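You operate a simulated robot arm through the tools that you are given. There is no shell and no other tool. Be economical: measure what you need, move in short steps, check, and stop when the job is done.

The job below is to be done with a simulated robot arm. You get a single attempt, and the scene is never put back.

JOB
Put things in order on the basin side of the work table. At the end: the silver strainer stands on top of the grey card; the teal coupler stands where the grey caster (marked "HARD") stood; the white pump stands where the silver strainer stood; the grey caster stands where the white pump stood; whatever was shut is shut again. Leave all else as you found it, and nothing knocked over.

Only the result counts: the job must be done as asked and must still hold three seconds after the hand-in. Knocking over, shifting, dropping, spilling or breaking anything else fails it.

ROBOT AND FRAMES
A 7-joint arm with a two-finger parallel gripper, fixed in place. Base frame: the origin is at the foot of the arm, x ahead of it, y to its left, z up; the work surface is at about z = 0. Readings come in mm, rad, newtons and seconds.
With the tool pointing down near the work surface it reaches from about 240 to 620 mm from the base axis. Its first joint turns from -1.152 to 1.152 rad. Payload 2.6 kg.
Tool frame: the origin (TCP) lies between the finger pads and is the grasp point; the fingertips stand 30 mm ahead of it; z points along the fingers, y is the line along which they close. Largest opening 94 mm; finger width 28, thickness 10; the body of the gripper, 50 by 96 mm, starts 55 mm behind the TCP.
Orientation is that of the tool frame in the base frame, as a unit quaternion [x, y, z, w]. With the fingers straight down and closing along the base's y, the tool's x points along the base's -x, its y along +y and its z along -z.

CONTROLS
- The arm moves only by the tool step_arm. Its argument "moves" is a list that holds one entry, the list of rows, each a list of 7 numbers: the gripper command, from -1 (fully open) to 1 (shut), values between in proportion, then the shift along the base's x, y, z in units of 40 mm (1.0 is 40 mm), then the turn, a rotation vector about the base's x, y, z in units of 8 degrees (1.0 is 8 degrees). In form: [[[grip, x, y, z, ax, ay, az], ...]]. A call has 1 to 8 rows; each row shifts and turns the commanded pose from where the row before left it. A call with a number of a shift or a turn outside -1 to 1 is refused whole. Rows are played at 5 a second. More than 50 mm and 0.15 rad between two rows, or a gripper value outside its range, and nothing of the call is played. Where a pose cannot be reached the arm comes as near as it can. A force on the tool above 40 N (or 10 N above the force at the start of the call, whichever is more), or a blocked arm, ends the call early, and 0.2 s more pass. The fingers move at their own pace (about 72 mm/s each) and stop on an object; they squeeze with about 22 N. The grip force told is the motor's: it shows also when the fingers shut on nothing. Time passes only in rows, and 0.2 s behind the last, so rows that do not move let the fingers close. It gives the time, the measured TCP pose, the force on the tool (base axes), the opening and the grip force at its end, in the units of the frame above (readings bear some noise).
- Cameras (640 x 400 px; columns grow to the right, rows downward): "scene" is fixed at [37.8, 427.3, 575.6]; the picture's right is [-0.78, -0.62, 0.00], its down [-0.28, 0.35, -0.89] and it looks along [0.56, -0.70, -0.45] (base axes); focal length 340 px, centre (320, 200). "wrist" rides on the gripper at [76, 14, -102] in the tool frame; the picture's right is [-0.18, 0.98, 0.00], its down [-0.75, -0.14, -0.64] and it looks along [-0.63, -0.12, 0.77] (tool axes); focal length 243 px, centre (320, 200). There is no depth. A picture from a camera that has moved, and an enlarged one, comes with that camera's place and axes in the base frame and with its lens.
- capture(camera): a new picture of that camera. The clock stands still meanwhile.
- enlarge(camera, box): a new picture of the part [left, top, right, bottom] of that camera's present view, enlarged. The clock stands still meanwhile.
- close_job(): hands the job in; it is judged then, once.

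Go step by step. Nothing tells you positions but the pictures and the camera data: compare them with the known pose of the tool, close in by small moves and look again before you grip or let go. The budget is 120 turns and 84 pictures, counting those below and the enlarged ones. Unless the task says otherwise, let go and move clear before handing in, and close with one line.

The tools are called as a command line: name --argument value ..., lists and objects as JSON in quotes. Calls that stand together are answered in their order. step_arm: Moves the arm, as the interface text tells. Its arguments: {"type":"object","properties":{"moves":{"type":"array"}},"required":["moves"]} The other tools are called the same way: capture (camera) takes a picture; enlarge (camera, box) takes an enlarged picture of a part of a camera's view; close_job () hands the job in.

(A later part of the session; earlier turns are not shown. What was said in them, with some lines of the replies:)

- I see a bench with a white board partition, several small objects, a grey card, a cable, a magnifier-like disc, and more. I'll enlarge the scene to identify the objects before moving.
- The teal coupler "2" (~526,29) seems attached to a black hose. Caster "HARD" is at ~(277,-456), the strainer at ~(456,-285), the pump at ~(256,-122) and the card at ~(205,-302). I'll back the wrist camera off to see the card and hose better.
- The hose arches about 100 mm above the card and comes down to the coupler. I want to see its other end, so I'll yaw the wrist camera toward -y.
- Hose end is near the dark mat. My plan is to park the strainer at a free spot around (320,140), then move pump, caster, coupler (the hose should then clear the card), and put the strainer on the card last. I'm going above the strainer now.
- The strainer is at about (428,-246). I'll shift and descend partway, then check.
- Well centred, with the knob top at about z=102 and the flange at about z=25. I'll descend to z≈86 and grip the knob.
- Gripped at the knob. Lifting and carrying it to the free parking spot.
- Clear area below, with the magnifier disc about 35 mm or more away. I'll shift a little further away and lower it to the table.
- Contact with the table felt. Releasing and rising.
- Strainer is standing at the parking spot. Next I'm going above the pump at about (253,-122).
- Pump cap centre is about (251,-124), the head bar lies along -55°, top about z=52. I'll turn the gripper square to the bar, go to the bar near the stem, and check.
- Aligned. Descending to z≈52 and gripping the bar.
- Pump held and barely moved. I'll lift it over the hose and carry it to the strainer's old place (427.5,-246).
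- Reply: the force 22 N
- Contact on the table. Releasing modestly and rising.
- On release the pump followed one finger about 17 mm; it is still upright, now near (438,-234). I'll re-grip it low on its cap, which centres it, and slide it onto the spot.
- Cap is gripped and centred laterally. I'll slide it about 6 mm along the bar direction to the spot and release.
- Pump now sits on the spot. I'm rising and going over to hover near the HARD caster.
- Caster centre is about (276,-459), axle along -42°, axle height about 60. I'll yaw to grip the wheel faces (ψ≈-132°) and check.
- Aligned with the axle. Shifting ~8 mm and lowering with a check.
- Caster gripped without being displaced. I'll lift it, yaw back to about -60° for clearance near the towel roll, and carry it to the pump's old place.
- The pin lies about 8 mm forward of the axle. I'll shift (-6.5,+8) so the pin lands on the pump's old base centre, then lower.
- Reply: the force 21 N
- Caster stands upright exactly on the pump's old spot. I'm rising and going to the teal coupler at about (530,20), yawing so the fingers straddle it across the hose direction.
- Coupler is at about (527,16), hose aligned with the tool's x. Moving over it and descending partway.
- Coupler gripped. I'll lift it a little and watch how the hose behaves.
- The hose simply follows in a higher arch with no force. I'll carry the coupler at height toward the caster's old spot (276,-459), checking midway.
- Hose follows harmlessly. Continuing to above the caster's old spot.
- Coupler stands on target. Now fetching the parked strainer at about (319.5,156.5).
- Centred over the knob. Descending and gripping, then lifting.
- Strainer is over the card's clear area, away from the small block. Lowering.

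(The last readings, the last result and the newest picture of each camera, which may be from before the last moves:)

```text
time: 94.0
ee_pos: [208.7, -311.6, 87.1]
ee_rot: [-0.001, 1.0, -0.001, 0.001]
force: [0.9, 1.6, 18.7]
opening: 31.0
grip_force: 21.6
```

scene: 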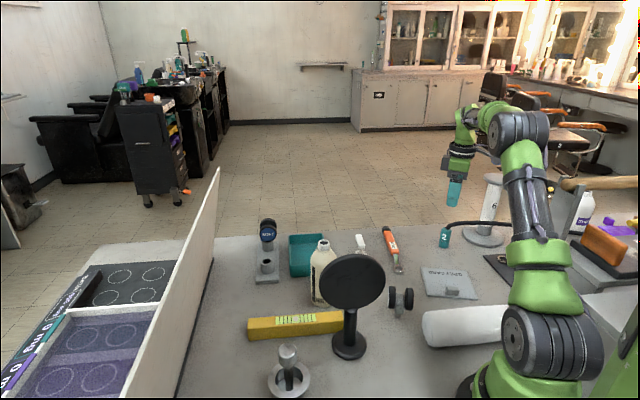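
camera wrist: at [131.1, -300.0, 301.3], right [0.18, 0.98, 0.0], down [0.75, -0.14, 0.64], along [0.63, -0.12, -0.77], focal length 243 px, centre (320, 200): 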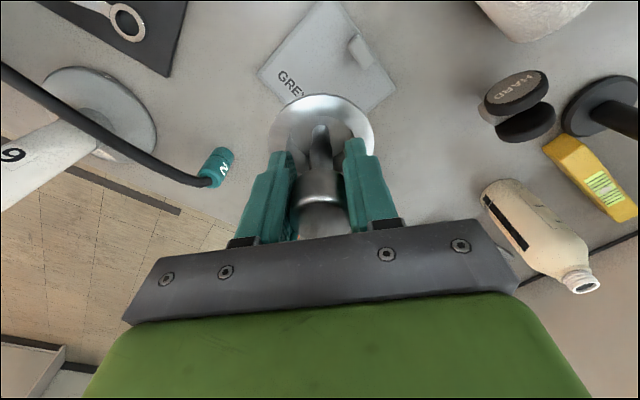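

Contact on the card. Releasing and rising clear.

step_arm --moves '[[[1, 0, 0, 0.025, 0, 0, 0], [0, 0, 0, 0, 0, 0, 0], [-0.6, 0, 0, 0, 0, 0, 0], [-0.6, 0, 0, 0, 0, 0, 0], [-0.6, 0, 0, 0.7, 0, 0, 0], [-0.6, 0, 0, 1, 0, 0, 0], [-0.6, 0, 0, 1, 0, 0, 0], [-0.6, 0, 0, 1, 0, 0, 0]]]'

step_arm --moves '[[[-0.6, 0, 0, 1, 0, 0, 0], [-0.6, 0.5, 0, 1, 0, 0, 0], [-0.6, 0, 0, 0, 0, 0, 0]]]'

capture --camera "scene"

capture --camera "wrist"

enlarge --camera "scene" --box '[330, 210, 510, 322]'

```text
time: 95.8
ee_pos: [209.7, -311.2, 236.6]
ee_rot: [-0.001, 1.0, 0.0, 0.0]
force: [-0.6, -0.6, 0.2]
opening: 75.1
grip_force: 0.1
```

```text
time: 96.6
ee_pos: [228.6, -311.2, 315.7]
ee_rot: [-0.001, 1.0, 0.0, 0.0]
force: [-0.3, -0.5, -0.4]
opening: 75.2
grip_force: 0.0
```

```text
8 pictures are left
```

scene: 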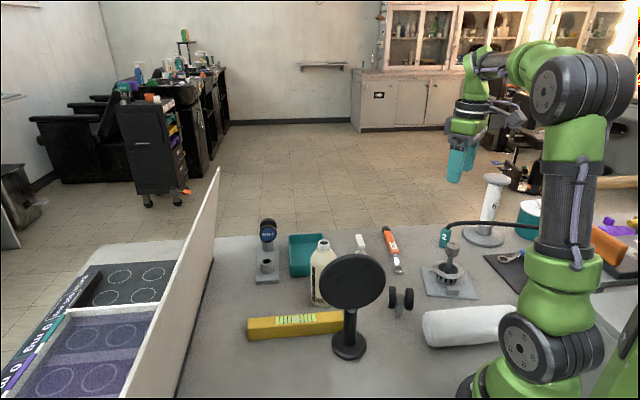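

```text
7 pictures are left
camera wrist: at [153.4, -298.9, 418.8], right [0.18, 0.98, 0.0], down [0.75, -0.14, 0.64], along [0.63, -0.12, -0.77], focal length 243 px, centre (320, 200)
```

wrist: 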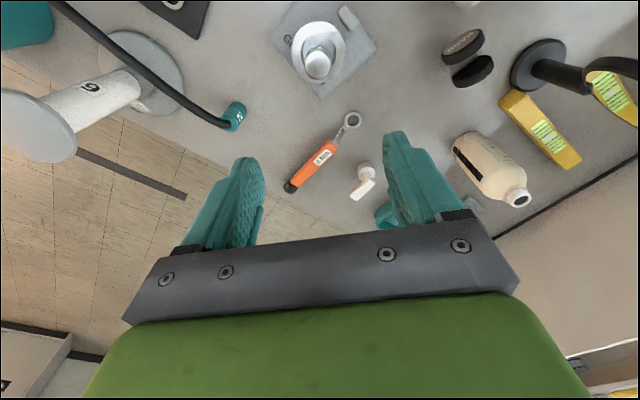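

```text
3.56 times, centred on (420, 266) of scene
camera zoom: at [37.8, 427.3, 575.6], right [-0.78, -0.62, 0.0], down [-0.28, 0.35, -0.89], along [0.56, -0.7, -0.45], focal length 1207 px, centre (-36, -35)
```

zoom: 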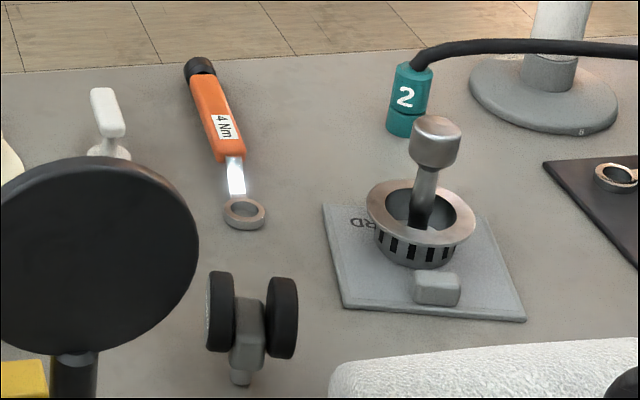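

Everything stands. One last check of the pump's position relative to the strainer's old spot.

enlarge --camera "wrist" --box '[320, 130, 410, 220]'

```text
4.44 times, centred on (365, 175) of wrist
camera zoom: at [153.4, -298.9, 418.8], right [0.18, 0.98, 0.0], down [0.75, -0.14, 0.64], along [0.63, -0.12, -0.77], focal length 1078 px, centre (120, 311)
```

zoom: 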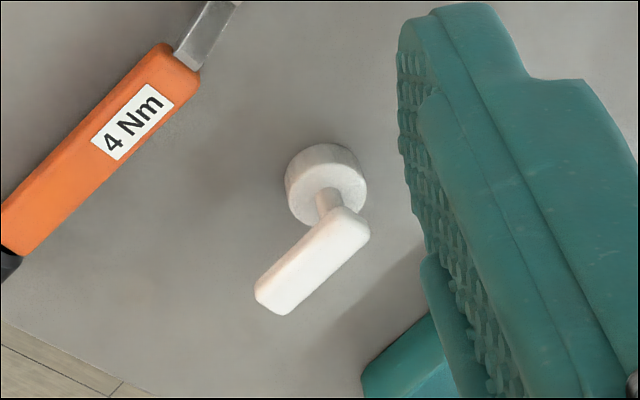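

enlarge --camera "scene" --box '[340, 220, 390, 262]'

```text
9.52 times, centred on (365, 241) of scene
camera zoom: at [37.8, 427.3, 575.6], right [-0.78, -0.62, 0.0], down [-0.28, 0.35, -0.89], along [0.56, -0.7, -0.45], focal length 3233 px, centre (-109, -190)
```

zoom: 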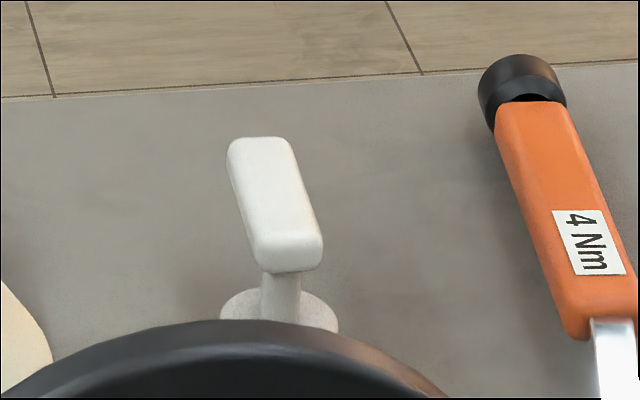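

Everything stands, but two views disagree about the pump's exact spot by maybe 8–10 mm. I'll hover directly over the strainer's old centre (426,-245.5) to measure the pump cleanly.

step_arm --moves '[[[-1, 0.987, 0.33, 0, 0, 0, 0], [-1, 0.987, 0.33, 0, 0, 0, 0], [-1, 0.987, 0.33, 0, 0, 0, 0], [-1, 0.987, 0.33, 0, 0, 0, 0], [-1, 0.987, 0.33, 0, 0, 0, 0], [-1, 0, 0, -1, 0, 0, 0], [-1, 0, 0, -1, 0, 0, 0], [-1, 0, 0, 0, 0, 0, 0]]]'

step_arm --moves '[[[-1, 0, 0, -1, 0, 0, 0], [-1, 0, 0, -1, 0, 0, 0], [-1, 0, 0, -0.35, 0, 0, 0], [-1, 0, 0, 0, 0, 0, 0], [-1, 0, 0, 0, 0, 0, 0]]]'

enlarge --camera "wrist" --box '[240, 50, 400, 150]'

```text
time: 98.4
ee_pos: [424.5, -247.9, 235.5]
ee_rot: [-0.001, 1.0, 0.0, 0.001]
force: [0.3, -0.1, -0.1]
opening: 94.1
grip_force: 0.1
```

```text
time: 99.6
ee_pos: [427.1, -246.6, 141.5]
ee_rot: [-0.001, 1.0, 0.0, 0.0]
force: [0.4, -0.7, 0.6]
opening: 93.9
grip_force: 0.0
```

```text
4.00 times, centred on (320, 100) of wrist
camera zoom: at [350.3, -232.9, 244.5], right [0.18, 0.98, 0.0], down [0.75, -0.14, 0.64], along [0.63, -0.12, -0.77], focal length 970 px, centre (320, 600)
```

zoom: 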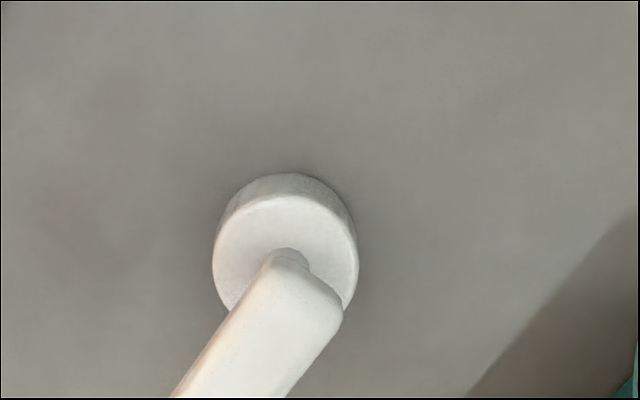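

The pump is about (+9,-10) mm off the spot. I'll re-grip its cap, slide it by (-9,+10) and release.

step_arm --moves '[[[-1, 0.225, -0.25, 0, 0, 0, -1], [-1, 0, 0, 0, 0, 0, -1], [-1, 0, 0, 0, 0, 0, -1], [-1, 0, 0, 0, 0, 0, -1], [-0.6, 0, 0, 0, 0, 0, -1], [-0.6, 0, 0, 0, 0, 0, -1], [-0.6, 0, 0, 0, 0, 0, -0.9], [-0.6, 0, 0, 0, 0, 0, 0]]]'

step_arm --moves '[[[-0.6, 0, 0, -0.9, 0, 0, 0], [-0.6, 0, 0, -0.9, 0, 0, 0], [-0.6, 0, 0, -0.8, 0, 0, 0], [-0.6, 0, 0, 0, 0, 0, 0]]]'

step_arm --moves '[[[-0.2, 0, 0, 0, 0, 0, 0], [0, 0, 0, 0, 0, 0, 0], [0.15, 0, 0, 0, 0, 0, 0], [0.3, 0, 0, 0, 0, 0, 0], [1, 0, 0, 0, 0, 0, 0], [1, 0, 0, 0, 0, 0, 0]]]'

```text
time: 101.4
ee_pos: [435.5, -256.0, 140.9]
ee_rot: [0.463, 0.886, 0.0, 0.0]
force: [-0.4, 0.3, -0.3]
opening: 75.1
grip_force: 0.1
```

```text
time: 102.4
ee_pos: [434.9, -256.8, 37.4]
ee_rot: [0.462, 0.887, 0.0, 0.0]
force: [-0.5, -0.2, 0.7]
opening: 75.3
grip_force: 0.0
```

```text
time: 103.8
ee_pos: [435.3, -257.5, 37.4]
ee_rot: [0.464, 0.886, 0.0, 0.0]
force: [0.2, -0.4, 0.1]
opening: 35.4
grip_force: 22.1
```

step_arm --moves '[[[1, 0, 0, 0.02, 0, 0, 0], [1, -0.12, 0.14, 0, 0, 0, 0], [1, -0.11, 0.13, 0, 0, 0, 0], [1, 0, 0, -0.02, 0, 0, 0], [1, 0, 0, 0, 0, 0, 0]]]'

step_arm --moves '[[[0.2, 0, 0, 0, 0, 0, 0], [0, 0, 0, 0, 0, 0, 0], [-0.3, 0, 0, 0, 0, 0, 0], [-0.3, 0, 0, 0.8, 0, 0, 0], [-0.3, 0, 0, 1, 0, 0, 0], [-0.3, 0, 0, 0.8, 0, 0, 0], [-0.3, 0, 0, 0, 0, 0, 1], [-0.3, 0, 0, 0, 0, 0, 1]]]'

step_arm --moves '[[[-1, 0, 0, 0, 0, 0, 1], [-1, 0, 0, 0, 0, 0, 1], [-1, 0, 0, 0, 0, 0, 1], [-1, 0, 0, 0, 0, 0, 1], [-1, 0, 0, 0, 0, 0, 0.9], [-1, 0, 0, 0, 0, 0, 0], [-1, 0, 0, 0, 0, 0, 0]]]'

enlarge --camera "wrist" --box '[240, 50, 400, 150]'

```text
time: 105.0
ee_pos: [425.6, -245.4, 38.7]
ee_rot: [0.462, 0.887, 0.0, 0.001]
force: [0.6, 0.1, -0.6]
opening: 34.9
grip_force: 21.8
```

```text
time: 106.8
ee_pos: [425.6, -245.1, 141.3]
ee_rot: [0.334, 0.943, 0.0, 0.0]
force: [0.2, 0.3, -0.1]
opening: 61.2
grip_force: 0.1
```

```text
time: 108.4
ee_pos: [424.7, -244.6, 141.0]
ee_rot: [-0.001, 1.0, 0.0, 0.0]
force: [-0.6, -0.3, 0.0]
opening: 93.9
grip_force: 0.0
```

```text
4.00 times, centred on (320, 100) of wrist
camera zoom: at [348.8, -231.6, 244.5], right [0.18, 0.98, 0.0], down [0.75, -0.14, 0.64], along [0.63, -0.12, -0.77], focal length 970 px, centre (320, 600)
```

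zoom: 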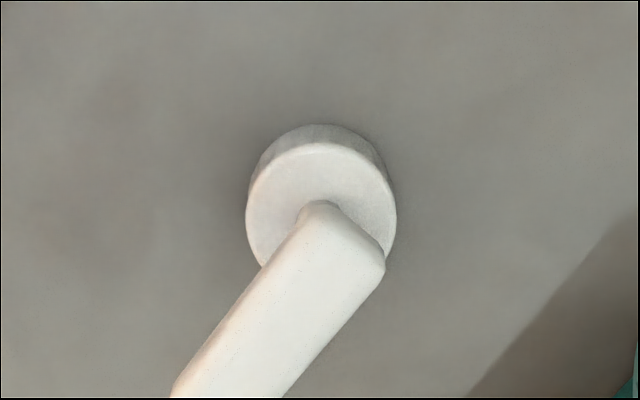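

Pump is now within about 3 mm of the spot. Rising clear and doing the final check.

step_arm --moves '[[[-1, 0, 0, 1, 0, 0, 0], [-1, 0, 0, 1, 0, 0, 0], [-1, 0, 0, 1, 0, 0, 0], [-1, -0.5, 0, 1, 0, 0, 0], [-1, -0.5, 0, 1, 0, 0, 0], [-1, 0, 0, 0, 0, 0, 0]]]'

capture --camera "scene"

```text
time: 109.8
ee_pos: [384.2, -246.5, 340.8]
ee_rot: [-0.001, 1.0, 0.0, -0.001]
force: [-0.5, 0.2, 0.2]
opening: 94.0
grip_force: 0.1
```

```text
1 pictures are left
```

scene: 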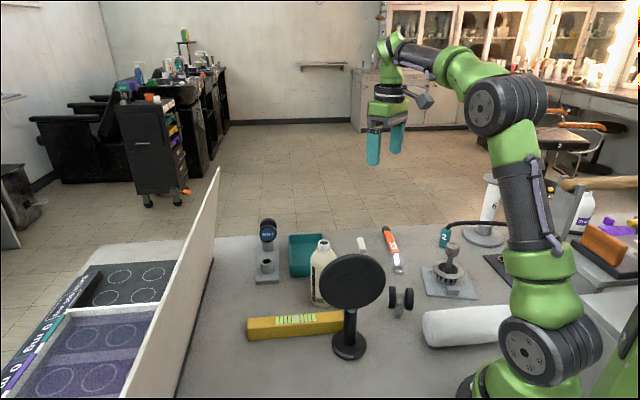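

All four items stand in their places, everything else looks untouched, and the arm is clear, so I'm handing in.

close_job

```text
The job is handed in.
```

The job is handed in: the strainer stands on the grey card, and the coupler, pump and caster stand on their new spots within a few millimetres. I saw nothing shut that needed reopening or closing, and nothing was knocked over.
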